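You operate a simulated robot arm through the tools that you are given. There is no shell and no other tool.

You run a simulated robot arm. Do the job below in one go: nothing can be reset, and whatever is moved stays where it is left.

## Task
Stand the orange and grey tipped stock bobbins in the sliding tray.
Fine: on its peg trays; push the sliding tray home.

Only the result counts: the job must be done as asked and must still hold three seconds after the hand-in. Knocking over, shifting, dropping, spilling or breaking anything else fails it.

## Robot
A 6-joint arm with a two-finger gripper, fixed in place. Base frame: the origin is on the floor under the middle of its stand, x ahead of it, y to its left, z up. Lengths are in m, angles in degrees, forces in N, time in s.
With the tool pointing down near the work surface it reaches from about 0.72 to 0.92 m from the base axis. Its first joint turns from -166.0 to 166.0 degrees. Payload 1.71 kg.
The TCP is the grasp point between the finger pads, 0.02 m short of the fingertips. In the tool frame z runs along the fingers and y along their closing line. The gripper opens to 0.096 m; its body begins 0.113 m behind the TCP.
Orientation is told as [roll, pitch, yaw] about the base's x, y, z axes, in that order, counted from this pose: with the fingers straight down and closing along the base's y, the tool's x points along the base's -x, its y along +y and its z along -z.

## Interface
- The arm moves only by the tool play_rows. Its argument "moves" is a list of rows, each a list of 7 numbers: the shift along the tool's x, y, z in m, then the turn, a rotation vector about the tool's x, y, z in degrees, then the finger opening in m, from 0 to 0.096. In form: [[x, y, z, wx, wy, wz, gripper], ...]. A call has 1 to 20 rows; each row shifts and turns the commanded pose from where the row before left it, along the tool's axes as they then stand. Each row takes 0.2 s and may step no farther than 0.05 m and 8.6 degrees from the row before; otherwise, or with a gripper value out of range, the whole call is refused. A pose out of reach is approached as far as the arm can. The call stops where the force on the tool passes 40 N (or 10 N more than at its start, if that is more) or the arm is blocked; 0.2 s more then pass. The fingers move at their own pace (about 0.045 m/s each) and stop on an object; they squeeze with about 33 N. The grip force told is the motor's: it shows also when the fingers shut on nothing. Time passes only in rows, and 0.2 s behind the last, so rows that do not move let the fingers close. It gives the time, the measured TCP pose, the force on the tool (base axes), the opening and the grip force at its end, in the units of the frame above (readings bear some noise), with the torque about the TCP (base axes, N m) and any sound that the robot's microphone picked up.
- Cameras (640 x 400 px; columns grow to the right, rows downward): "scene" is fixed at [0.4035, -0.4967, 1.6835]; the picture's right is [0.92, 0.39, 0.00], its down [0.23, -0.54, -0.81] and it looks along [-0.31, 0.75, -0.59] (base axes); focal length 324 px, centre (320, 200). "wrist" rides on the gripper at [0.066, 0.014, -0.145] in the tool frame; the picture's right is [-0.21, 0.98, 0.00], its down [-0.88, -0.18, -0.45] and it looks along [-0.44, -0.09, 0.90] (tool axes); focal length 275 px, centre (320, 200).
- grab_frame(camera): a new picture of that camera. No time passes.
- lift_body(by): moves the trunk up (or, below 0, down) by that many m; the arm rides with it, the base frame stays. It gives what a move gives, with no picture.
- locate(camera, pixels): for up to 12 pixels [column, row] of the newest picture of that camera ("zoom" is the newest enlarged one), the place [x, y, z] in the base frame of the surface seen there, good to about 0.002 m, but the place of the scene camera against the robot may be out by one fixed shift of up to 0.012 m in any direction. No time passes.
- inspect(camera, box): a new picture of the part [left, top, right, bottom] of that camera's present view, enlarged. No time passes.
- hand_in(): hands the job in; it is judged then, once.

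Open the gripper and draw the arm clear of the work before you hand the job in, unless the task says otherwise.

The tools are called after ">>>" by a JSON object that holds its "method" and its "body". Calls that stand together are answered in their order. play_rows: Moves the arm, as the interface text tells. Its arguments: {"type":"object","properties":{"moves":{"type":"array"}},"required":["moves"]} The other tools are called the same way: lift_body (by) moves the trunk up or down; grab_frame (camera) takes a picture; locate (camera, pixels) gives the place of the surface under pixels of a picture; inspect (camera, box) takes an enlarged picture of a part of a camera's view; hand_in () hands the job in.

At the start:

```text
clock: 0.0
tcp_pos: [0.0849, 0.5355, 1.2576]
tool_rot: [0.0, 0.1, 0.0]
wrist_force: [0.1, 0.5, 0.9]
torque: [0.01, 0.01, -0.02]
finger_gap: 0.0962
grip_force: 0.1
trunk travel left (down, up): [-0.3, 0.09]
```

scene: 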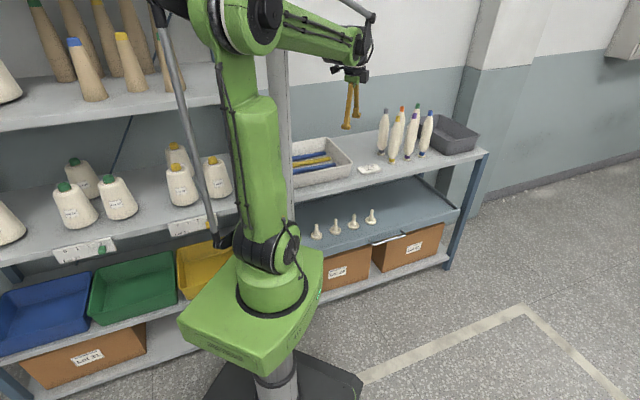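
wrist: 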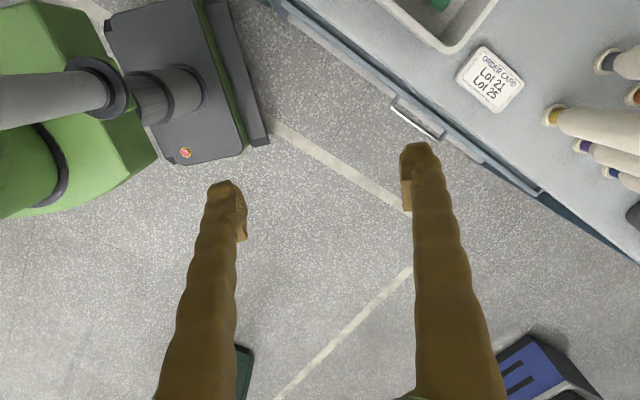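

I start by enlarging the parts of the scene that matter: the bobbins at about (405,135) and the sliding tray with pegs around (345,228).

>>> {"method": "inspect", "body": {"camera": "scene", "box": [340, 80, 500, 180]}}

>>> {"method": "inspect", "body": {"camera": "scene", "box": [280, 160, 480, 285]}}

>>> {"method": "inspect", "body": {"camera": "wrist", "box": [380, 0, 640, 250]}}

```text
4.00 times, centred on (420, 130) of scene
```

zoom: 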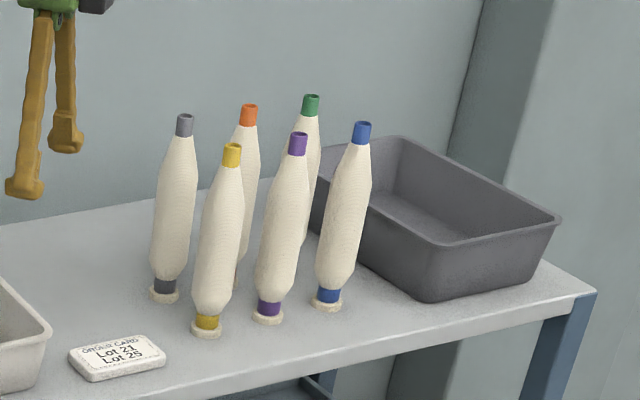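

```text
3.20 times, centred on (380, 222) of scene
```

zoom: 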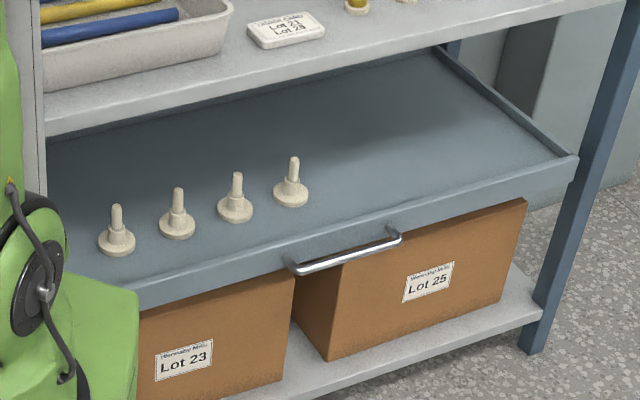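

```text
1.60 times, centred on (510, 125) of wrist
```

zoom: 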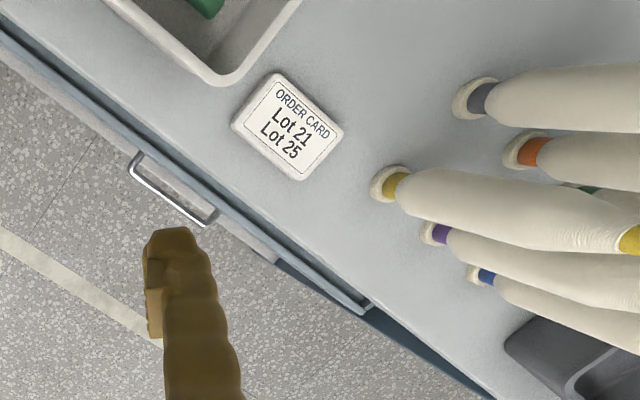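

The orange tip bobbin is at zoom (248,115) and the grey at (185,125); the tray has four pegs. I check the left shelf for other orange or grey tips and locate the pegs in a fresh zoom.

>>> {"method": "inspect", "body": {"camera": "scene", "box": [0, 0, 260, 170]}}

>>> {"method": "inspect", "body": {"camera": "scene", "box": [0, 140, 260, 400]}}

>>> {"method": "inspect", "body": {"camera": "scene", "box": [300, 195, 400, 257]}}

```text
2.35 times, centred on (130, 85) of scene
```

zoom: 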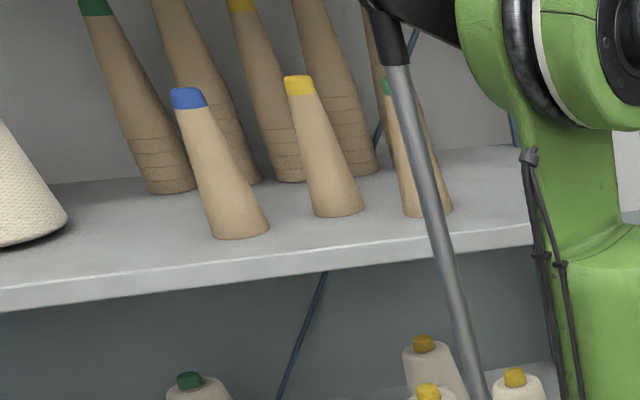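

```text
1.54 times, centred on (130, 270) of scene
```

zoom: 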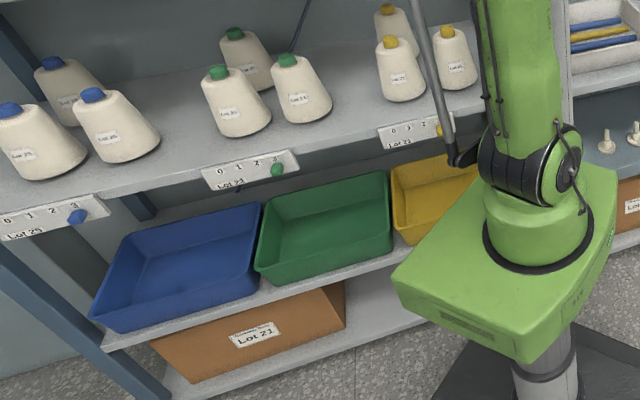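

```text
6.40 times, centred on (350, 226) of scene
```

zoom: 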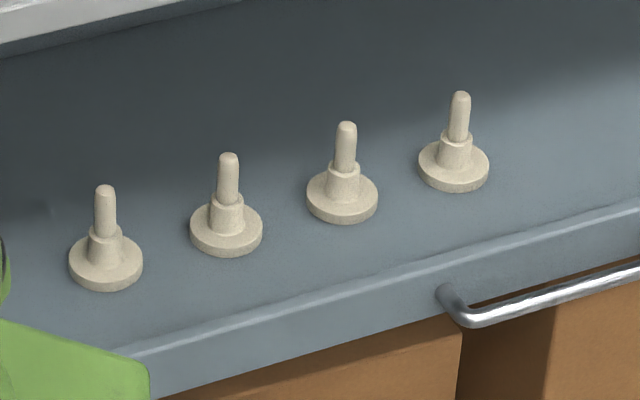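

Four stepped pegs are visible at zoom (105,190), (228,157), (346,125), (460,95). I locate their tips, bases and the tray rim/handle in this zoom.

>>> {"method": "locate", "body": {"camera": "zoom", "pixels": [[105, 188], [228, 156], [346, 125], [460, 95], [105, 280], [227, 247], [342, 214], [453, 184], [300, 300], [300, 280], [550, 305], [200, 130]]}}

>>> {"method": "locate", "body": {"camera": "scene", "pixels": [[386, 110], [402, 107], [398, 117], [414, 116], [418, 104], [430, 112], [381, 153], [392, 162], [407, 158], [422, 154], [370, 168], [440, 155]]}}

```text
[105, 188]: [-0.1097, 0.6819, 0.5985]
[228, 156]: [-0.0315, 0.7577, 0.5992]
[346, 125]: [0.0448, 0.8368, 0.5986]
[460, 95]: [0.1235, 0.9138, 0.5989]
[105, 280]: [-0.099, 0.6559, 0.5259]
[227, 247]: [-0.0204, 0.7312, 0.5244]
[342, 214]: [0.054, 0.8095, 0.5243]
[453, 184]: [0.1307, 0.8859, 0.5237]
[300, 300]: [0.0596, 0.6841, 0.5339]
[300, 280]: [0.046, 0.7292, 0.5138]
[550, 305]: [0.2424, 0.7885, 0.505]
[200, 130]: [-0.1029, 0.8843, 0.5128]
```

```text
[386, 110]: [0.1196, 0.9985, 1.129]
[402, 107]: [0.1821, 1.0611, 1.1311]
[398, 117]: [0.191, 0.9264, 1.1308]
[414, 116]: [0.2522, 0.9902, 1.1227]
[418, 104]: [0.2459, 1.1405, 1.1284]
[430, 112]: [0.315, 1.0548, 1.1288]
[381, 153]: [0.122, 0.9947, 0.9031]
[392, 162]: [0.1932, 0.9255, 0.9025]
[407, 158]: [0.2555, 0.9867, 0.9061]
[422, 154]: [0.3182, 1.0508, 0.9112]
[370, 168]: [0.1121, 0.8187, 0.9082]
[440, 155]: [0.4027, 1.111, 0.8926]
```

The peg row runs at about 45° to the base x axis, and the upper shelf may overhang the pegs. I locate the shelf front edge, tray rim, handle and boundaries to learn how far the tray is out.

>>> {"method": "inspect", "body": {"camera": "scene", "box": [280, 160, 480, 285]}}

>>> {"method": "locate", "body": {"camera": "zoom", "pixels": [[300, 70], [300, 78], [300, 90], [150, 104], [500, 28], [560, 172], [575, 162], [300, 248], [345, 262], [290, 265], [400, 235], [437, 50]]}}

>>> {"method": "locate", "body": {"camera": "zoom", "pixels": [[460, 60], [430, 55], [500, 100], [200, 100], [200, 115], [620, 5], [590, 180], [545, 185], [100, 300], [140, 290], [300, 55], [60, 140]]}}

```text
3.20 times, centred on (380, 222) of scene
```

zoom: 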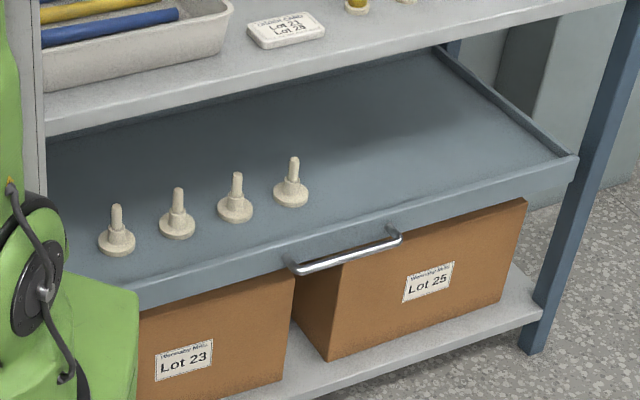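

```text
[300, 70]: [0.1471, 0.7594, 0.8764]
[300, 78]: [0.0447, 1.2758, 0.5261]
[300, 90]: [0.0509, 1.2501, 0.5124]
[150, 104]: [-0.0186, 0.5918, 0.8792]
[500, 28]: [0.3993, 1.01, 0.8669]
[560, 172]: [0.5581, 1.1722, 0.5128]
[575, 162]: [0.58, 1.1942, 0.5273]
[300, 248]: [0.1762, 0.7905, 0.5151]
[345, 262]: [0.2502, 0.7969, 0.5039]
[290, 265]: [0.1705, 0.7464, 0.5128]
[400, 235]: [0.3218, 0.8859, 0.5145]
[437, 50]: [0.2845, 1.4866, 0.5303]
```

```text
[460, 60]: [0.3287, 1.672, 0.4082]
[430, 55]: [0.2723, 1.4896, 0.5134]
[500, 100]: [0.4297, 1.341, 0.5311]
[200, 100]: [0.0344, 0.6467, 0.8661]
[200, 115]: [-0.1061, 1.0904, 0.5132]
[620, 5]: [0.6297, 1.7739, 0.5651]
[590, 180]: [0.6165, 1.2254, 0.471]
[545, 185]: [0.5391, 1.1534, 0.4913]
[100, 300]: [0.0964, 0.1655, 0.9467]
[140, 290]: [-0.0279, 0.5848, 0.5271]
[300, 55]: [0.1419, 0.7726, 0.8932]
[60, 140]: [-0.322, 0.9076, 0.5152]
```

The tray's front face lies at n≈0.437 (n = inward direction (-0.705,0.709)) and the shelf front edge at n≈0.434, so the tray is home now and the pegs (n≈0.56) lie under the shelf; I will need to pull it out first. I check the rack post at scene (285,120), the bobbins' bases and the handle before moving.

>>> {"method": "locate", "body": {"camera": "scene", "pixels": [[282, 60], [276, 60], [289, 60], [287, 150], [292, 175], [284, 175], [345, 150], [310, 185], [352, 170], [320, 140], [360, 45], [349, 127]]}}

>>> {"method": "inspect", "body": {"camera": "scene", "box": [370, 95, 450, 170]}}

>>> {"method": "inspect", "body": {"camera": "scene", "box": [360, 220, 420, 260]}}

```text
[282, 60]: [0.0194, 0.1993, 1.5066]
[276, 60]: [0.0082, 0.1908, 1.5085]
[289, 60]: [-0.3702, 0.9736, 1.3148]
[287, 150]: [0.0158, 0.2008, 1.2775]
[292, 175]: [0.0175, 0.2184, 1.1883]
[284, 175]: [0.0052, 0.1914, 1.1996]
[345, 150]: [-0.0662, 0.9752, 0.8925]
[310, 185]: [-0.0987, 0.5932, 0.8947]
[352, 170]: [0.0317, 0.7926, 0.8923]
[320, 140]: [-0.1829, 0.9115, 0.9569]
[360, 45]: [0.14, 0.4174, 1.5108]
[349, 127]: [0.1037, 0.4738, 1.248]
```

```text
5.33 times, centred on (410, 132) of scene
```

zoom: 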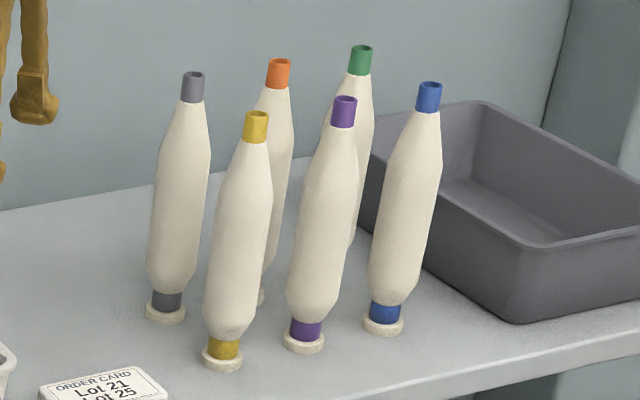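

```text
10.00 times, centred on (390, 240) of scene
```

zoom: 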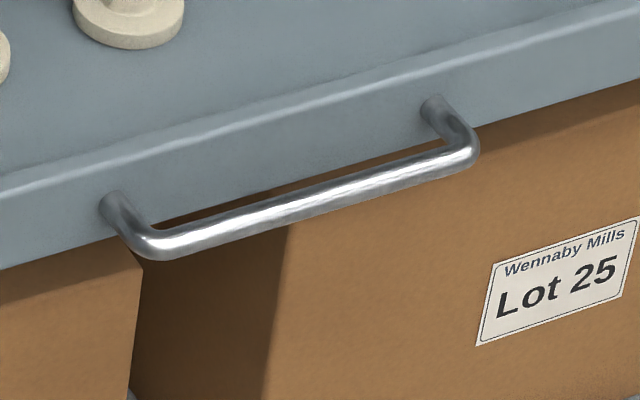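

The bobbins each sit on a cream disc like the tray's peg bases. The handle bar runs from zoom (160,245) to (470,155); I locate points on it.

>>> {"method": "locate", "body": {"camera": "zoom", "pixels": [[200, 235], [315, 200], [315, 192], [315, 210], [440, 162], [118, 205], [432, 105], [280, 150], [280, 120], [280, 165], [230, 170], [380, 120]]}}

>>> {"method": "play_rows", "body": {"moves": [[0, 0, 0, 0, 0, 8.2, 0.096], [0, 0, 0, 0, 0, 8.2, 0.096], [0, 0, 0, 0, 0, 8.2, 0.096], [0, 0, 0, 0, 0, 8.2, 0.096], [0, 0, 0, 0, 0, 8.2, 0.096], [0, 0, 0, 0, 0, 8.2, 0.096]]}}

```text
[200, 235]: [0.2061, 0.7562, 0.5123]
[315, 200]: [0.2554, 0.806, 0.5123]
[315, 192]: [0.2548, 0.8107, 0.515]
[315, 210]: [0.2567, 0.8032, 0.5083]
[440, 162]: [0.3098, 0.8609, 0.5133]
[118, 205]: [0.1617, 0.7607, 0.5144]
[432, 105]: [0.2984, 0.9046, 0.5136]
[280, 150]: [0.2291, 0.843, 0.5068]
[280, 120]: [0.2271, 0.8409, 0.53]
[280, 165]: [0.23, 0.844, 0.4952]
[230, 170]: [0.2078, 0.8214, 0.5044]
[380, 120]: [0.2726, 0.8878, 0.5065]
```

```text
clock: 1.4
tcp_pos: [0.0799, 0.5337, 1.2581]
tool_rot: [0.5, -0.6, -50.4]
wrist_force: [0.0, 0.3, 0.4]
torque: [0.0, 0.0, -0.02]
finger_gap: 0.0962
grip_force: 0.0
trunk travel left (down, up): [-0.3, 0.09]
```

The bar's centre is about n≈0.396, z≈0.51, u≈0.75, with a 0.034 m gap to the tray face. The gripper has turned to yaw -50.4; I look at it closely in the scene to learn the finger size.

>>> {"method": "inspect", "body": {"camera": "scene", "box": [310, 0, 400, 140]}}

>>> {"method": "grab_frame", "body": {"camera": "wrist"}}

```text
2.86 times, centred on (355, 70) of scene
```

zoom: 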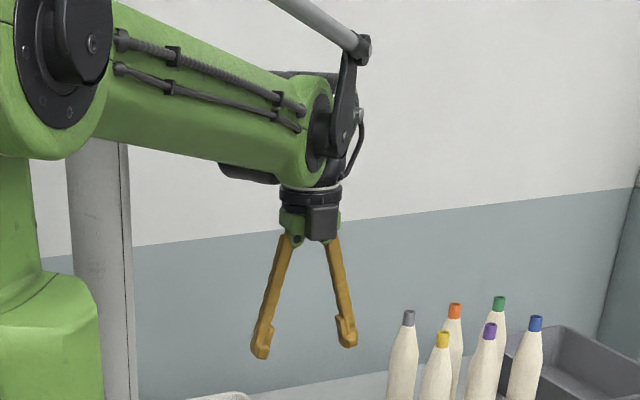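

```text
taken
```

wrist: 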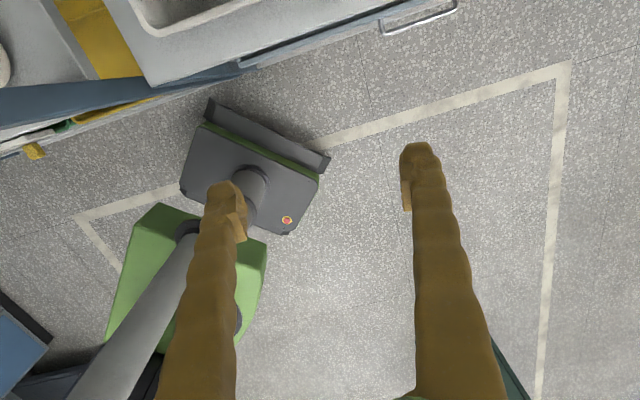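

The gripper is compact with slanting fingers and the wrist joint about 0.23 m behind the TCP. I locate the arm's joints in the scene to understand its geometry before lowering the trunk.

>>> {"method": "locate", "body": {"camera": "zoom", "pixels": [[92, 43], [70, 50], [330, 130], [355, 115], [312, 200], [262, 350], [347, 340], [365, 45]]}}

>>> {"method": "locate", "body": {"camera": "scene", "pixels": [[290, 255], [268, 248], [265, 290], [270, 340], [200, 320], [310, 265], [260, 365], [275, 395], [265, 15], [220, 240], [190, 130]]}}

```text
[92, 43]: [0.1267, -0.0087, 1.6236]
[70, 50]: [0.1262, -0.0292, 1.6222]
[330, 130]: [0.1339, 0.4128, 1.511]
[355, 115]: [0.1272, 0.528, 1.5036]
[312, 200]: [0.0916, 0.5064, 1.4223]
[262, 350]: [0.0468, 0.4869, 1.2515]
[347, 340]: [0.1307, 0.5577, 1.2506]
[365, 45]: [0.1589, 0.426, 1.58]
```

```text
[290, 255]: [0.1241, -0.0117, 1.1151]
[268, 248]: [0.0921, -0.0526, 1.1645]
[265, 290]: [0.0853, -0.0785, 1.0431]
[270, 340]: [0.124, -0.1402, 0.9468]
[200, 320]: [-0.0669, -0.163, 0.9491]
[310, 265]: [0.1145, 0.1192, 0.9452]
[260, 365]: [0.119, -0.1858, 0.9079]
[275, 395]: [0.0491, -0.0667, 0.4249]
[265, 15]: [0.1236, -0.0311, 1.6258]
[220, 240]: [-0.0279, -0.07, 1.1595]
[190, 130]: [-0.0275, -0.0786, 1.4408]
```

Shoulder is at about z 1.13 and the elbow at 1.62, so I will lower the trunk by 0.3 m to work at the tray (front handle at z≈0.51); the gripper hangs at n≈0.32, in front of the shelf edge (n≈0.434), with nothing beneath it.

>>> {"method": "lift_body", "body": {"by": -0.3}}

```text
clock: 4.4
tcp_pos: [0.0748, 0.5344, 0.9585]
tool_rot: [0.6, -0.5, -49.9]
wrist_force: [-0.3, 0.6, 0.0]
torque: [-0.04, -0.01, 0.01]
finger_gap: 0.0958
grip_force: 0.0
trunk travel left (down, up): [0.0, 0.39]
```

The trunk is down; TCP at (0.075,0.534,0.959). I now move to a free spot in front of the handle, about u=0.75, n=0.2, z=0.80, and align yaw to -45.

>>> {"method": "play_rows", "body": {"moves": [[-0.011, 0.0367, 0.0176, 0, 0, 0, 0.096], [-0.011, 0.0367, 0.0176, 0, 0, 0, 0.096], [-0.011, 0.0367, 0.0176, 0, 0, 0, 0.096], [-0.011, 0.0367, 0.0176, 0, 0, 0, 0.096], [-0.011, 0.0367, 0.0176, 0, 0, 0, 0.096], [-0.011, 0.0367, 0.0176, 0, 0, 0, 0.096], [-0.011, 0.0367, 0.0176, 0, 0, 0, 0.096], [-0.011, 0.0367, 0.0176, 0, 0, 0, 0.096], [-0.011, 0.0367, 0.0176, 0, 0, 0, 0.096], [0, 0, 0, 0, 0, -4.9, 0.096]]}}

```text
clock: 6.6
tcp_pos: [0.3858, 0.6761, 0.8034]
tool_rot: [0.5, -0.5, -44.1]
wrist_force: [-0.1, -0.3, 0.7]
torque: [0.0, 0.02, 0.03]
finger_gap: 0.0961
grip_force: 0.1
trunk travel left (down, up): [0.0, 0.39]
```

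Reached (0.386,0.676,0.803) as planned. Next I tilt the tool outward along n by 90° so that it points horizontally at the tray front.

>>> {"method": "play_rows", "body": {"moves": [[0, 0, 0, 0, 8.2, 0, 0.096], [0, 0, 0, 0, 8.2, 0, 0.096], [0, 0, 0, 0, 8.2, 0, 0.096], [0, 0, 0, 0, 8.2, 0, 0.096], [0, 0, 0, 0, 8.2, 0, 0.096], [0, 0, 0, 0, 8.2, 0, 0.096]]}}

>>> {"method": "grab_frame", "body": {"camera": "wrist"}}

>>> {"method": "grab_frame", "body": {"camera": "scene"}}

```text
clock: 8.0
tcp_pos: [0.3842, 0.6759, 0.8044]
tool_rot: [0.9, 48.8, -43.6]
wrist_force: [-0.5, -0.8, 0.3]
torque: [0.02, -0.06, -0.05]
finger_gap: 0.096
grip_force: 0.1
trunk travel left (down, up): [0.0, 0.39]
```

```text
taken
```

wrist: 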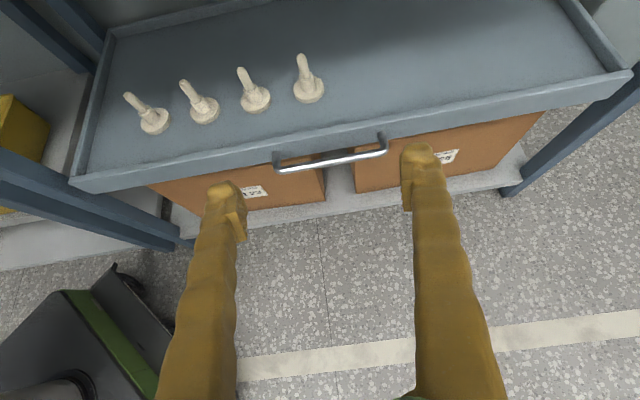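

```text
taken
```

scene: 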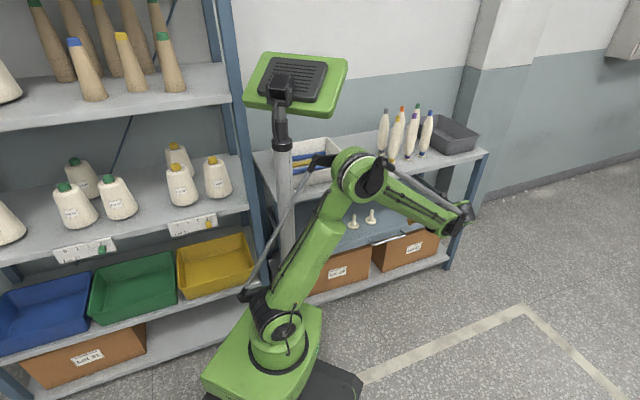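

The wrist view now shows the four pegs at (130,97), (185,85), (243,72), (302,58) and the handle from (275,165) to (385,150). I locate them in the wrist camera, which carries no shift.

>>> {"method": "locate", "body": {"camera": "wrist", "pixels": [[129, 96], [184, 84], [242, 71], [301, 58], [330, 163], [290, 168], [375, 154], [330, 148], [330, 125], [330, 138], [155, 132], [310, 101]]}}

>>> {"method": "inspect", "body": {"camera": "wrist", "box": [80, 20, 400, 220]}}

```text
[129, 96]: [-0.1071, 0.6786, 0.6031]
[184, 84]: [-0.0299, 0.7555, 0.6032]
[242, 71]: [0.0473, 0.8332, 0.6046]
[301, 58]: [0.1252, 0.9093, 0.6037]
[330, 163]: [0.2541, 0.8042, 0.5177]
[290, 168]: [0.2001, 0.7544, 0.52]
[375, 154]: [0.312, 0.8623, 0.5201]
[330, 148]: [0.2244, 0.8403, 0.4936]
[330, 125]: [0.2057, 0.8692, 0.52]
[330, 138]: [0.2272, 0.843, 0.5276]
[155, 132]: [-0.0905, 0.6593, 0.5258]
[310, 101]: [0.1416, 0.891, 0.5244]
```

```text
2.00 times, centred on (240, 120) of wrist
```

zoom: 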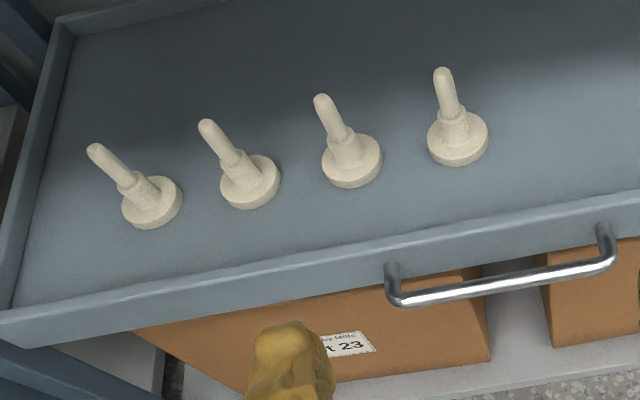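

The scene camera's shift against the wrist camera is about (+0.002,-0.003,+0.005). I finish the tilt to horizontal and then roll -90° so the fingers close vertically.

>>> {"method": "play_rows", "body": {"moves": [[0, 0, 0, 0, 8.2, 0, 0.096], [0, 0, 0, 0, 8.2, 0, 0.096], [0, 0, 0, 0, 8.2, 0, 0.096], [0, 0, 0, 0, 8.2, 0, 0.096], [0, 0, 0, 0, 8.2, 0, 0.096], [0, 0, 0, 0, 0, 0, 0.096]]}}

>>> {"method": "play_rows", "body": {"moves": [[0, 0, 0, 0, 0, -8.2, 0.096], [0, 0, 0, 0, 0, -8.2, 0.096], [0, 0, 0, 0, 0, -8.2, 0.096], [0, 0, 0, 0, 0, -8.2, 0.096], [0, 0, 0, 0, 0, -8.2, 0.096], [0, 0, 0, 0, 0, -8.2, 0.096], [0, 0, 0, 0, 0, -8.2, 0.096], [0, 0, 0, 0, 0, -8.2, 0.096], [0, 0, 0, 0, 0, -8.2, 0.096], [0, 0, 0, 0, 0, -8.2, 0.096], [0, 0, 0, 0, 0, -8.0, 0.096], [0, 0, 0, 0, 0, 0, 0.096]]}}

>>> {"method": "grab_frame", "body": {"camera": "wrist"}}

>>> {"method": "grab_frame", "body": {"camera": "scene"}}

```text
clock: 9.4
tcp_pos: [0.3845, 0.6756, 0.8048]
tool_rot: [68.2, 89.5, 24.0]
wrist_force: [0.1, 0.9, -0.2]
torque: [-0.02, -0.02, -0.03]
finger_gap: 0.0959
grip_force: 0.1
trunk travel left (down, up): [0.0, 0.39]
```

```text
clock: 12.0
tcp_pos: [0.3834, 0.6756, 0.8033]
tool_rot: [89.7, -0.6, 45.8]
wrist_force: [-0.2, 0.4, -0.2]
torque: [0.0, 0.0, 0.02]
finger_gap: 0.0959
grip_force: 0.2
trunk travel left (down, up): [0.0, 0.39]
```

```text
taken
```

wrist: 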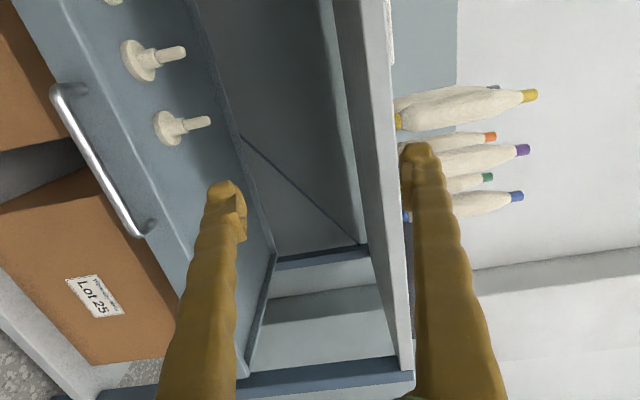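

```text
taken
```

scene: 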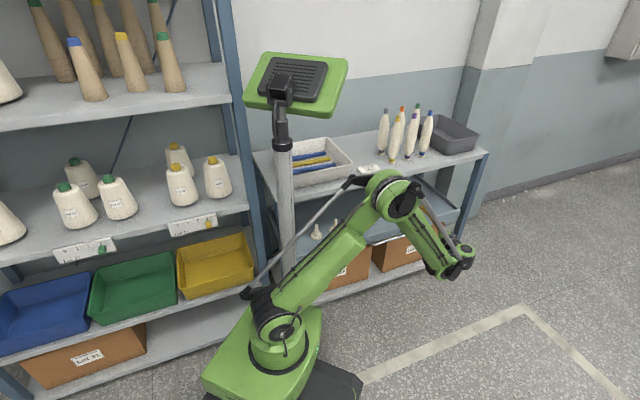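

The tool now points along n with fingers closing vertically, at u≈0.748, n≈0.209. I descend straight down to handle height z≈0.513, still 0.19 m in front of the bar.

>>> {"method": "play_rows", "body": {"moves": [[0, -0.0415, 0, 0, 0, 0, 0.07], [0, -0.0415, 0, 0, 0, 0, 0.07], [0, -0.0415, 0, 0, 0, 0, 0.07], [0, -0.0415, 0, 0, 0, 0, 0.07], [0, -0.0415, 0, 0, 0, 0, 0.07], [0, -0.0415, 0, 0, 0, 0, 0.07], [0, -0.0415, 0, 0, 0, 0, 0.07], [0, 0, 0, 0, 0, 0, 0.07]]}}

>>> {"method": "grab_frame", "body": {"camera": "wrist"}}

>>> {"method": "grab_frame", "body": {"camera": "scene"}}

```text
clock: 13.8
tcp_pos: [0.3862, 0.6759, 0.5129]
tool_rot: [89.7, -0.5, 45.8]
wrist_force: [0.7, 0.7, -0.4]
torque: [-0.01, 0.0, 0.0]
finger_gap: 0.0698
grip_force: 0.1
trunk travel left (down, up): [0.0, 0.39]
```

```text
taken
```

wrist: 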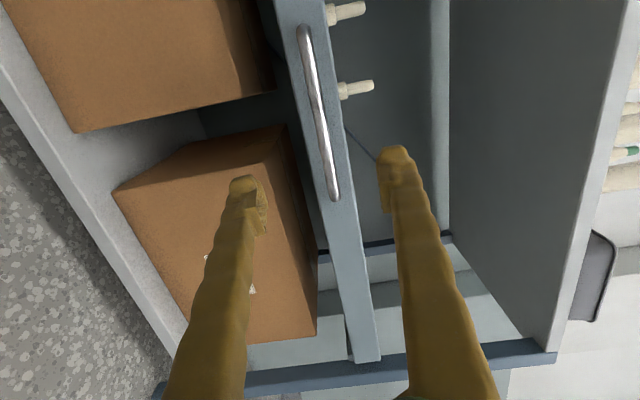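

```text
taken
```

scene: 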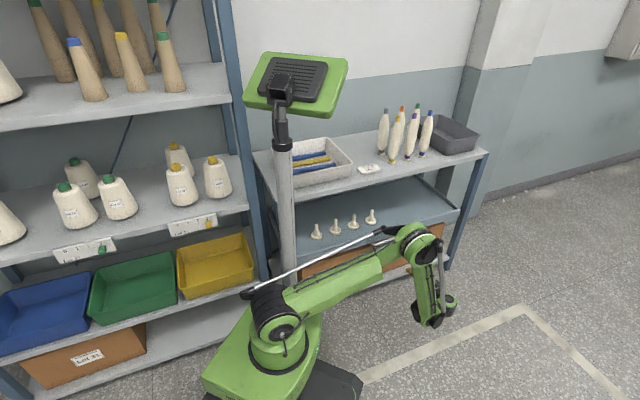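

The bar appears in the wrist picture from (305,35) to (334,190), between the fingers' heights. I locate it and the tray face.

>>> {"method": "locate", "body": {"camera": "wrist", "pixels": [[318, 110], [313, 75], [324, 150], [312, 110], [323, 110], [300, 110], [334, 110], [345, 150], [255, 190], [390, 180]]}}

```text
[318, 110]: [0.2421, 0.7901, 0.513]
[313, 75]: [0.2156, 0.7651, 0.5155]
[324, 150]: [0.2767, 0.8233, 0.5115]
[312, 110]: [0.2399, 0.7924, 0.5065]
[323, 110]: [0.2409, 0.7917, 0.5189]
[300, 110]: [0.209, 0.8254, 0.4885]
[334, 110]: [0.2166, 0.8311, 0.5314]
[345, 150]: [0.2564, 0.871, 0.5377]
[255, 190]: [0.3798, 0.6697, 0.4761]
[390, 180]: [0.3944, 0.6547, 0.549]
```

Bar centre is at n≈0.3955, z≈0.513, and the TCP is at n≈0.207 at the same height, so I advance 0.186 m and close on the bar.

>>> {"method": "play_rows", "body": {"moves": [[0, 0, 0.04, 0, 0, 0, 0.07], [0, 0, 0.04, 0, 0, 0, 0.07], [0, 0, 0.04, 0, 0, 0, 0.07], [0, 0, 0.035, 0, 0, 0, 0.07], [0, 0, 0.02, 0, 0, 0, 0.07], [0, 0, 0.011, 0, 0, 0, 0.07], [0, 0, 0, 0, 0, 0, 0.0], [0, 0, 0, 0, 0, 0, 0.0], [0, 0, 0, 0, 0, 0, 0.0], [0, 0, 0, 0, 0, 0, 0.0], [0, 0, 0, 0, 0, 0, 0.0], [0, 0, 0, 0, 0, 0, 0.0]]}}

>>> {"method": "grab_frame", "body": {"camera": "wrist"}}

```text
clock: 16.4
tcp_pos: [0.2539, 0.8078, 0.5144]
tool_rot: [89.8, -0.6, 45.7]
wrist_force: [2.3, 5.9, 25.8]
torque: [-0.16, 0.3, 0.17]
finger_gap: 0.0116
grip_force: 35.1
trunk travel left (down, up): [0.0, 0.39]
```

```text
taken
```

wrist: 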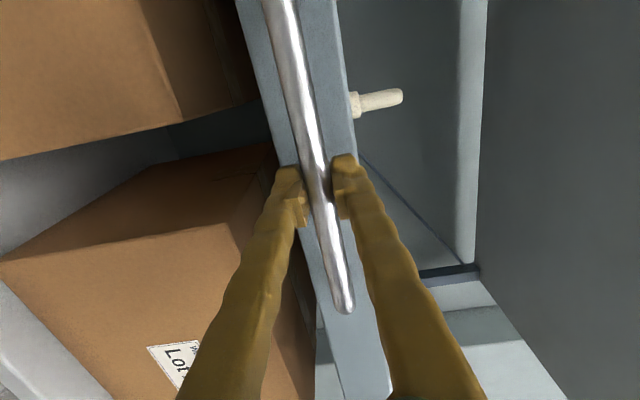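

The bar is held (gap 0.0116), with a 26 N upward force on the tool showing that the TCP sits slightly low. I raise by about 1.5 mm to relieve it.

>>> {"method": "play_rows", "body": {"moves": [[0, 0.0015, 0, 0, 0, 0, 0.0], [0, 0, 0, 0, 0, 0, 0.0]]}}

```text
clock: 17.0
tcp_pos: [0.2547, 0.8068, 0.5148]
tool_rot: [89.8, -0.5, 45.7]
wrist_force: [5.2, 6.5, 14.5]
torque: [-0.17, 0.23, -0.19]
finger_gap: 0.0113
grip_force: 34.9
trunk travel left (down, up): [0.0, 0.39]
```

Force dropped to 14.5 N; I raise a further 1.8 mm and start pulling out along -n in small steps.

>>> {"method": "play_rows", "body": {"moves": [[0, 0.0018, 0, 0, 0, 0, 0.0], [0, 0, 0, 0, 0, 0, 0.0], [0.0003, 0, -0.02, 0, 0, 0, 0.0], [0.0003, 0, -0.02, 0, 0, 0, 0.0]]}}

>>> {"method": "grab_frame", "body": {"camera": "scene"}}

```text
clock: 18.0
tcp_pos: [0.2815, 0.7798, 0.5139]
tool_rot: [89.7, -0.5, 45.7]
wrist_force: [-5.5, -5.9, -23.4]
torque: [-0.21, 0.09, 0.03]
finger_gap: 0.0114
grip_force: 34.8
trunk travel left (down, up): [0.0, 0.39]
```

```text
taken
```

scene: 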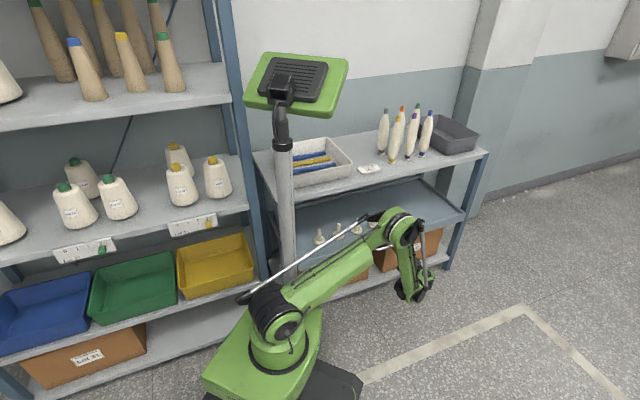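

The tray follows (TCP n now 0.354, 0.038 m out). Vertical force is now -23 N, so I lower by 2.5 mm and continue pulling.

>>> {"method": "play_rows", "body": {"moves": [[0, -0.0025, 0, 0, 0, 0, 0.0], [0.0003, 0, -0.02, 0, 0, 0, 0.0], [0.0003, 0, -0.02, 0, 0, 0, 0.0], [0.0003, 0, -0.02, 0, 0, 0, 0.0]]}}

```text
clock: 19.0
tcp_pos: [0.3248, 0.7367, 0.5139]
tool_rot: [89.6, -0.5, 45.5]
wrist_force: [11.4, 11.1, 4.3]
torque: [-0.16, 0.2, -0.37]
finger_gap: 0.0115
grip_force: 35.2
trunk travel left (down, up): [0.0, 0.39]
```

Now 0.10 m out, with a sideways 16 N along +u on the tool. I correct sideways by 1.5 mm and keep pulling.

>>> {"method": "play_rows", "body": {"moves": [[-0.0015, 0, 0, 0, 0, 0, 0.0], [0, 0, -0.02, 0, 0, 0, 0.0], [0, 0, -0.02, 0, 0, 0, 0.0], [0, 0, 0, 0, 0, 0, 0.0]]}}

>>> {"method": "grab_frame", "body": {"camera": "scene"}}

>>> {"method": "grab_frame", "body": {"camera": "wrist"}}

```text
clock: 20.0
tcp_pos: [0.3535, 0.7082, 0.5144]
tool_rot: [89.6, -0.6, 46.0]
wrist_force: [-16.8, -19.9, -8.3]
torque: [-0.27, 0.2, 0.27]
finger_gap: 0.0115
grip_force: 35.2
trunk travel left (down, up): [0.0, 0.39]
```

```text
taken
```

scene: 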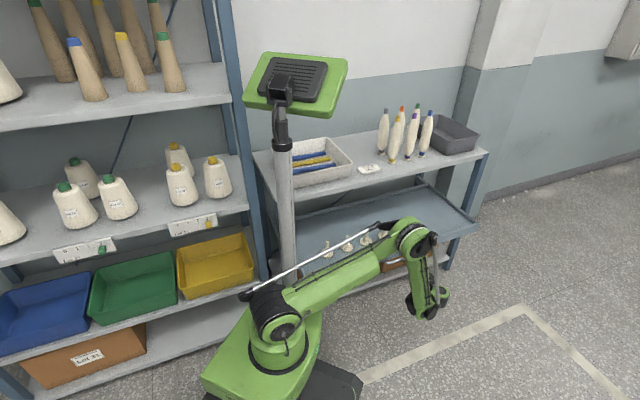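

```text
taken
```

wrist: 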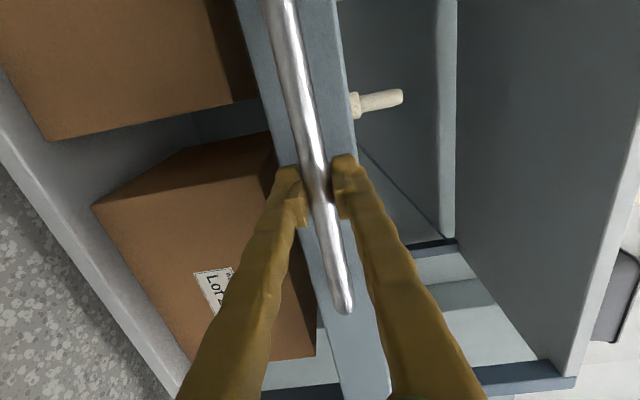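

0.14 m out (TCP n≈0.253). I trim the sideways load by 0.9 mm and pull further in 2 cm steps, watching for the slide's stop.

>>> {"method": "play_rows", "body": {"moves": [[0.0009, 0, 0, 0, 0, 0, 0.0], [0.0001, 0, -0.02, 0, 0, 0, 0.0], [0.0001, 0, -0.02, 0, 0, 0, 0.0], [0, 0, 0, 0, 0, 0, 0.0]]}}

```text
clock: 21.0
tcp_pos: [0.383, 0.68, 0.5151]
tool_rot: [89.6, -0.5, 45.8]
wrist_force: [-13.9, -14.0, -14.0]
torque: [-0.27, 0.17, -0.39]
finger_gap: 0.0116
grip_force: 34.7
trunk travel left (down, up): [0.0, 0.39]
```

0.18 m out now. I trim again (x +0.7 mm, y -1.2 mm) and pull on.

>>> {"method": "play_rows", "body": {"moves": [[0.0007, -0.0012, 0, 0, 0, 0, 0.0], [0.0001, 0, -0.02, 0, 0, 0, 0.0], [0.0001, 0, -0.02, 0, 0, 0, 0.0], [0, 0, 0, 0, 0, 0, 0.0]]}}

>>> {"method": "grab_frame", "body": {"camera": "scene"}}

```text
clock: 22.0
tcp_pos: [0.4104, 0.6521, 0.514]
tool_rot: [89.6, -0.6, 45.8]
wrist_force: [-9.6, -10.4, 4.6]
torque: [-0.19, 0.22, -0.31]
finger_gap: 0.0117
grip_force: 34.6
trunk travel left (down, up): [0.0, 0.39]
```

```text
taken
```

scene: 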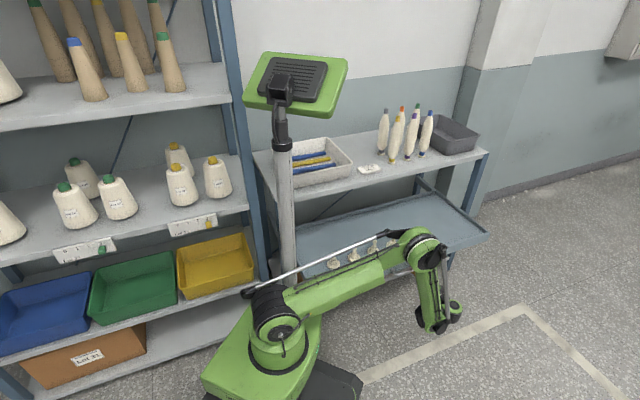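

0.22 m out (TCP n≈0.173), so the pegs should be at n≈0.34, 9 cm clear of the shelf edge. I open the fingers and back off straight along -z.

>>> {"method": "play_rows", "body": {"moves": [[0, 0, 0, 0, 0, 0, 0.07], [0, 0, 0, 0, 0, 0, 0.07], [0, 0, 0, 0, 0, 0, 0.07], [0, 0, 0, 0, 0, 0, 0.07], [0, 0, 0, 0, 0, 0, 0.07], [0, 0, -0.02, 0, 0, 0, 0.07], [0, 0, -0.04, 0, 0, 0, 0.07], [0, 0, -0.04, 0, 0, 0, 0.07], [0, 0, -0.02, 0, 0, 0, 0.07], [0, 0, 0, 0, 0, 0, 0.07]]}}

>>> {"method": "grab_frame", "body": {"camera": "wrist"}}

>>> {"method": "grab_frame", "body": {"camera": "scene"}}

```text
clock: 24.2
tcp_pos: [0.4963, 0.5686, 0.5142]
tool_rot: [89.7, -0.6, 45.8]
wrist_force: [-0.9, 0.1, 0.1]
torque: [-0.02, 0.02, 0.01]
finger_gap: 0.0702
grip_force: 0.0
trunk travel left (down, up): [0.0, 0.39]
```

```text
taken
```

wrist: 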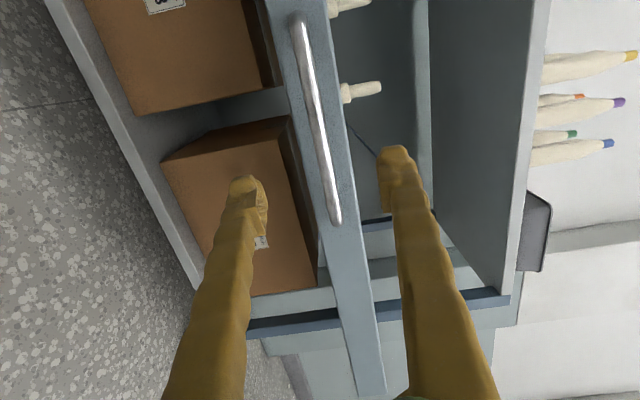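

```text
taken
```

scene: 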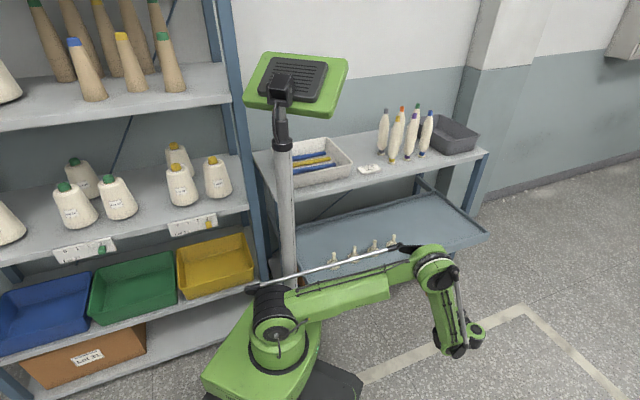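

The tray stays out, the gripper is clear at n≈0.05. I raise the trunk by 0.3 m.

>>> {"method": "lift_body", "body": {"by": 0.3}}

>>> {"method": "play_rows", "body": {"moves": [[0, 0.045, 0, 0, 0, 0, 0.07], [0, 0.045, 0, 0, 0, 0, 0.07], [0, 0.045, 0, 0, 0, 0, 0.07], [0, 0.045, 0, 0, 0, 0, 0.07], [0, 0.045, 0, 0, 0, 0, 0.07], [0, 0.045, 0, 0, 0, 0, 0.07], [0, 0.045, 0, 0, 0, 0, 0.07], [0, 0.045, 0, 0, 0, 0, 0.07], [0, 0.045, 0, 0, 0, 0, 0.07], [0, 0.045, 0, 0, 0, 0, 0.07], [0, 0, 0, 0, 0, 0, 0.07]]}}

```text
clock: 27.2
tcp_pos: [0.4965, 0.5691, 0.8133]
tool_rot: [89.7, -0.6, 45.8]
wrist_force: [0.0, -0.4, 0.6]
torque: [0.02, -0.01, 0.05]
finger_gap: 0.0701
grip_force: 0.1
trunk travel left (down, up): [-0.3, 0.09]
```

```text
clock: 29.6
tcp_pos: [0.4892, 0.5683, 1.264]
tool_rot: [89.5, -0.6, 45.8]
wrist_force: [-0.8, 0.5, -0.3]
torque: [-0.03, -0.03, -0.02]
finger_gap: 0.0698
grip_force: 0.1
trunk travel left (down, up): [-0.3, 0.09]
```

TCP at z=1.264. Now I undo the roll (+90° about tool z), then tilt back by 45°.

>>> {"method": "play_rows", "body": {"moves": [[0, 0, 0, 0, 0, 8.2, 0.07], [0, 0, 0, 0, 0, 8.2, 0.07], [0, 0, 0, 0, 0, 8.2, 0.07], [0, 0, 0, 0, 0, 8.2, 0.07], [0, 0, 0, 0, 0, 8.2, 0.07], [0, 0, 0, 0, 0, 8.2, 0.07], [0, 0, 0, 0, 0, 8.2, 0.07], [0, 0, 0, 0, 0, 8.2, 0.07], [0, 0, 0, 0, 0, 8.2, 0.07], [0, 0, 0, 0, 0, 8.2, 0.07], [0, 0, 0, 0, 0, 8.0, 0.07], [0, 0, 0, 0, -7.5, 0, 0.07], [0, 0, 0, 0, -7.5, 0, 0.07], [0, 0, 0, 0, -7.5, 0, 0.07], [0, 0, 0, 0, -7.5, 0, 0.07], [0, 0, 0, 0, -7.5, 0, 0.07], [0, 0, 0, 0, -7.5, 0, 0.07], [0, 0, 0, 0, 0, 0, 0.07]]}}

>>> {"method": "grab_frame", "body": {"camera": "wrist"}}

```text
clock: 33.4
tcp_pos: [0.4914, 0.5673, 1.2645]
tool_rot: [0.8, 44.6, -43.8]
wrist_force: [-0.2, 0.4, 0.0]
torque: [-0.04, -0.06, -0.01]
finger_gap: 0.07
grip_force: 0.0
trunk travel left (down, up): [-0.3, 0.09]
```

```text
taken
```

wrist: 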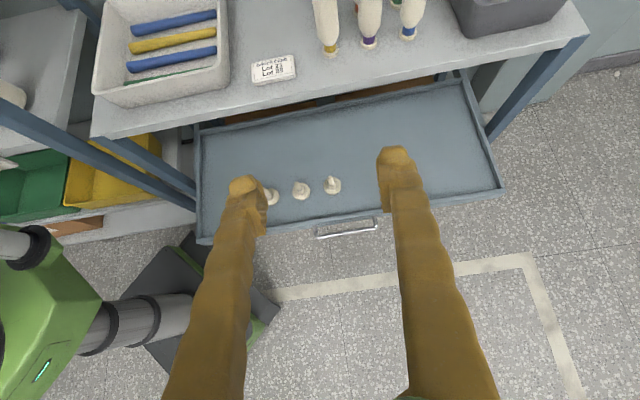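

The view shows the pulled-out tray with pegs at (270,197), (300,189), (332,184). I enlarge and locate them.

>>> {"method": "inspect", "body": {"camera": "wrist", "box": [230, 150, 390, 250]}}

```text
4.00 times, centred on (310, 200) of wrist
```

zoom: 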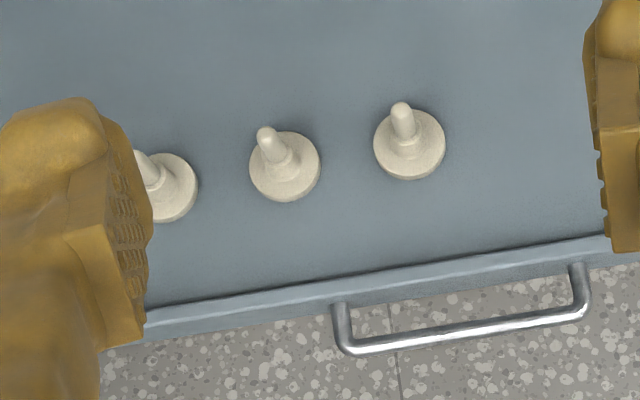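

>>> {"method": "locate", "body": {"camera": "zoom", "pixels": [[265, 132], [401, 107], [268, 140], [403, 115], [285, 199], [318, 165], [252, 168], [410, 177], [443, 140], [376, 143], [460, 330], [200, 240]]}}

```text
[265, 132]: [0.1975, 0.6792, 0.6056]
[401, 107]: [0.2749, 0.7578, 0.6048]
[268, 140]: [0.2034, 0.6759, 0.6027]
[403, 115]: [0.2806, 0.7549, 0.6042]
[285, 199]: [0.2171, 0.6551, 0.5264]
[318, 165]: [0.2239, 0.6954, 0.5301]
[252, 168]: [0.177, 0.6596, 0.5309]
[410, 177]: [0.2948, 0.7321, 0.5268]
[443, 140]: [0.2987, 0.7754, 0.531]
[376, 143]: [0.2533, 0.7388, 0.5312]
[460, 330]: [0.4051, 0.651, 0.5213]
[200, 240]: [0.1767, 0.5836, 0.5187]
```

Peg 3 stands at about (0.200,0.6775) and peg 4 at (0.276,0.757), tips at z≈0.605. I turn the tilted tool about the vertical by -70° to azimuth 65°, for approaching the bobbins.

>>> {"method": "play_rows", "body": {"moves": [[0, 0, 0, -5.5, 0, 5.5, 0.07], [0, 0, 0, -5.5, 0, 5.5, 0.07], [0, 0, 0, -5.5, 0, 5.5, 0.07], [0, 0, 0, -5.5, 0, 5.5, 0.07], [0, 0, 0, -5.5, 0, 5.5, 0.07], [0, 0, 0, -5.5, 0, 5.5, 0.07], [0, 0, 0, -5.5, 0, 5.5, 0.07], [0, 0, 0, -5.5, 0, 5.5, 0.07], [0, 0, 0, -5.5, 0, 5.5, 0.07], [0, 0, 0, 0, 0, 0, 0.07]]}}

>>> {"method": "grab_frame", "body": {"camera": "wrist"}}

>>> {"method": "grab_frame", "body": {"camera": "scene"}}

```text
clock: 35.6
tcp_pos: [0.4916, 0.5661, 1.2655]
tool_rot: [0.7, 45.4, -113.8]
wrist_force: [0.2, 1.0, 0.2]
torque: [-0.03, -0.01, -0.02]
finger_gap: 0.07
grip_force: 0.0
trunk travel left (down, up): [-0.3, 0.09]
```

```text
taken
```

wrist: 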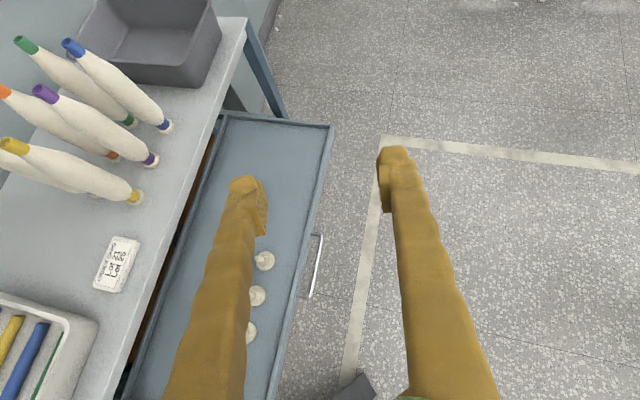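

```text
taken
```

scene: 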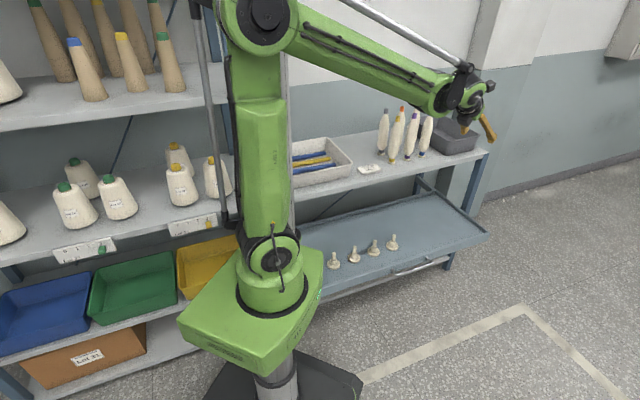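

Bobbins and tray are in view. Before swinging left I check where the robot's own mast (scene (285,120)) lies relative to the arm, by locating points on the arm and mast.

>>> {"method": "locate", "body": {"camera": "scene", "pixels": [[268, 15], [320, 35], [380, 65], [440, 95], [280, 260], [262, 150], [287, 100], [290, 150], [291, 200], [285, 215], [245, 150], [480, 95]]}}

>>> {"method": "inspect", "body": {"camera": "scene", "box": [180, 0, 340, 110]}}

```text
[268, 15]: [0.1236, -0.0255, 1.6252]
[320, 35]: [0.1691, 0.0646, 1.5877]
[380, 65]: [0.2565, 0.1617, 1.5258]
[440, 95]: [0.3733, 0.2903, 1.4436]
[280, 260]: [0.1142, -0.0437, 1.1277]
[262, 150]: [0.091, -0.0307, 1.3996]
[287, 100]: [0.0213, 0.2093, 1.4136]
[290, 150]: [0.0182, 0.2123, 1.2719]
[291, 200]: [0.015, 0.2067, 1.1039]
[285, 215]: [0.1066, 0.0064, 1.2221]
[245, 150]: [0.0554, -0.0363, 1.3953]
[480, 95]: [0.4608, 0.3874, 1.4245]
```

```text
3.64 times, centred on (260, 55) of scene
```

zoom: 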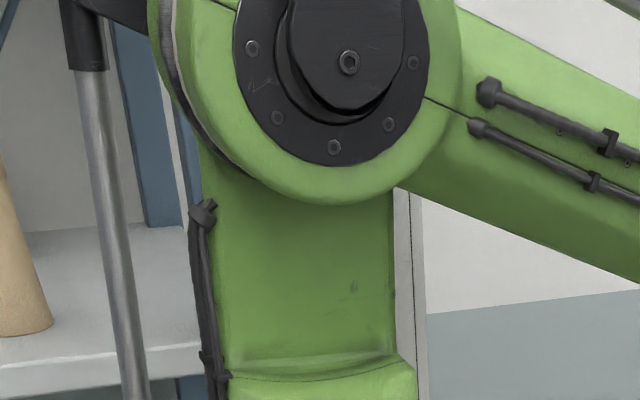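

The mast stands near (0.005,0.237), so pointing the arm much past azimuth ~80° could meet it; I will therefore approach the bobbins along n (azimuth 135°), which keeps the wrist farther right. I turn back by +70° and raise the trunk by 0.09.

>>> {"method": "play_rows", "body": {"moves": [[0, 0, 0, 5.5, 0, -5.5, 0.07], [0, 0, 0, 5.5, 0, -5.5, 0.07], [0, 0, 0, 5.5, 0, -5.5, 0.07], [0, 0, 0, 5.5, 0, -5.5, 0.07], [0, 0, 0, 5.5, 0, -5.5, 0.07], [0, 0, 0, 5.5, 0, -5.5, 0.07], [0, 0, 0, 5.5, 0, -5.5, 0.07], [0, 0, 0, 5.5, 0, -5.5, 0.07], [0, 0, 0, 5.5, 0, -5.5, 0.07], [0, 0, 0, 0, 0, 0, 0.07]]}}

>>> {"method": "lift_body", "body": {"by": 0.09}}

```text
clock: 37.8
tcp_pos: [0.4911, 0.5686, 1.2632]
tool_rot: [0.7, 44.7, -43.6]
wrist_force: [-0.4, -0.1, -0.1]
torque: [0.01, 0.03, 0.03]
finger_gap: 0.0701
grip_force: 0.0
trunk travel left (down, up): [-0.3, 0.09]
```

```text
clock: 39.0
tcp_pos: [0.492, 0.5677, 1.3531]
tool_rot: [0.9, 44.8, -43.7]
wrist_force: [-0.4, 0.1, -0.4]
torque: [-0.01, 0.02, 0.02]
finger_gap: 0.0699
grip_force: 0.1
trunk travel left (down, up): [-0.39, 0.0]
```

Moving to a viewing point at about (0.25,0.85,1.33) above and in front of the bobbins.

>>> {"method": "play_rows", "body": {"moves": [[0.0276, 0.0041, 0.0305, 0, 0, 0, 0.07], [0.0276, 0.0041, 0.0305, 0, 0, 0, 0.07], [0.0276, 0.0041, 0.0305, 0, 0, 0, 0.07], [0.0276, 0.0041, 0.0305, 0, 0, 0, 0.07], [0.0276, 0.0041, 0.0305, 0, 0, 0, 0.07], [0.0276, 0.0041, 0.0305, 0, 0, 0, 0.07], [0.0276, 0.0041, 0.0305, 0, 0, 0, 0.07], [0.0276, 0.0041, 0.0305, 0, 0, 0, 0.07], [0.0276, 0.0041, 0.0305, 0, 0, 0, 0.07], [0, 0, 0, 0, 0, 0, 0.07]]}}

>>> {"method": "grab_frame", "body": {"camera": "wrist"}}

>>> {"method": "grab_frame", "body": {"camera": "scene"}}

```text
clock: 41.2
tcp_pos: [0.2534, 0.8525, 1.3336]
tool_rot: [0.8, 44.7, -43.7]
wrist_force: [0.0, 0.4, 1.0]
torque: [0.02, 0.03, 0.01]
finger_gap: 0.07
grip_force: 0.0
trunk travel left (down, up): [-0.39, 0.0]
```

```text
taken
```

wrist: 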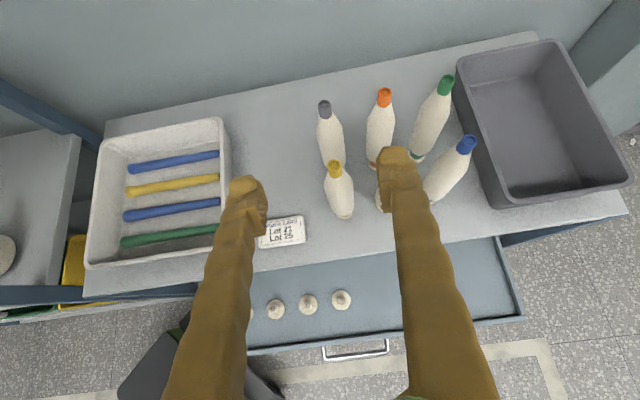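

```text
taken
```

scene: 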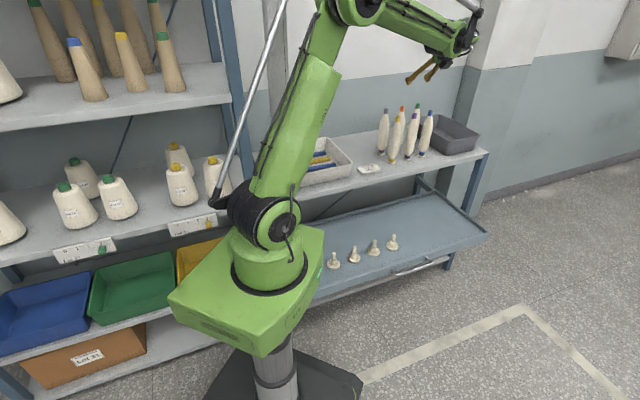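

Now the grey tip shows at (324,105), orange at (384,97), yellow (335,168). I enlarge and locate them.

>>> {"method": "inspect", "body": {"camera": "wrist", "box": [290, 60, 450, 160]}}

```text
4.00 times, centred on (370, 110) of wrist
```

zoom: 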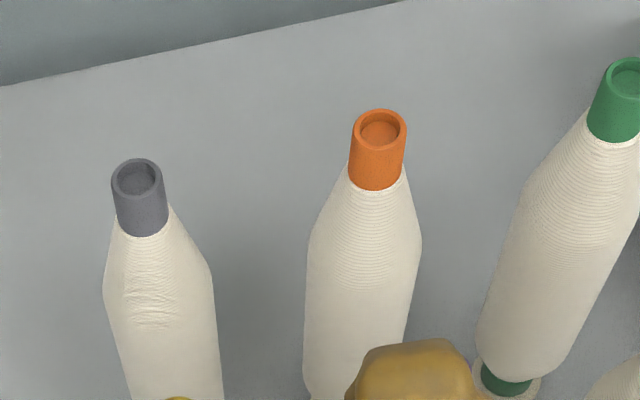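

>>> {"method": "locate", "body": {"camera": "zoom", "pixels": [[113, 180], [162, 177], [137, 160], [138, 201], [140, 215], [142, 233], [354, 132], [405, 132], [380, 110], [379, 151], [378, 170], [377, 188]]}}

>>> {"method": "locate", "body": {"camera": "wrist", "pixels": [[335, 165], [335, 176], [335, 172], [342, 215], [446, 85], [466, 142], [324, 140], [280, 60], [340, 300], [308, 302], [275, 308]]}}

```text
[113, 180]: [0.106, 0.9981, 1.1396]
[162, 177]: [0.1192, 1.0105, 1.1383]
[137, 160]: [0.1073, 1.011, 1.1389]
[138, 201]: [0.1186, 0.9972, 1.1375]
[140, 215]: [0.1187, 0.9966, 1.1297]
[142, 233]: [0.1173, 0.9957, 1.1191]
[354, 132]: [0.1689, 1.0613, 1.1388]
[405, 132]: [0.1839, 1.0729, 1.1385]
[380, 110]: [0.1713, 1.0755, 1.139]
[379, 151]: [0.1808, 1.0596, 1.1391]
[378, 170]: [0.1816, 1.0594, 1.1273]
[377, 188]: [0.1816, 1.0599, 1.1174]
```

```text
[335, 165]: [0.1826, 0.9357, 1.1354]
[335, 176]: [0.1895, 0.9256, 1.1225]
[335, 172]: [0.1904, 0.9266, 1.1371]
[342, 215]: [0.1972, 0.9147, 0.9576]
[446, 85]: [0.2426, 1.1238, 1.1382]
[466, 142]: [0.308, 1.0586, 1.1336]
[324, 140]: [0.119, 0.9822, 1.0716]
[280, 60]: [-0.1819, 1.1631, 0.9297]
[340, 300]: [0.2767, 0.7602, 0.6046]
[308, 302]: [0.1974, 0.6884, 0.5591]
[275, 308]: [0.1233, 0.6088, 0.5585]
```

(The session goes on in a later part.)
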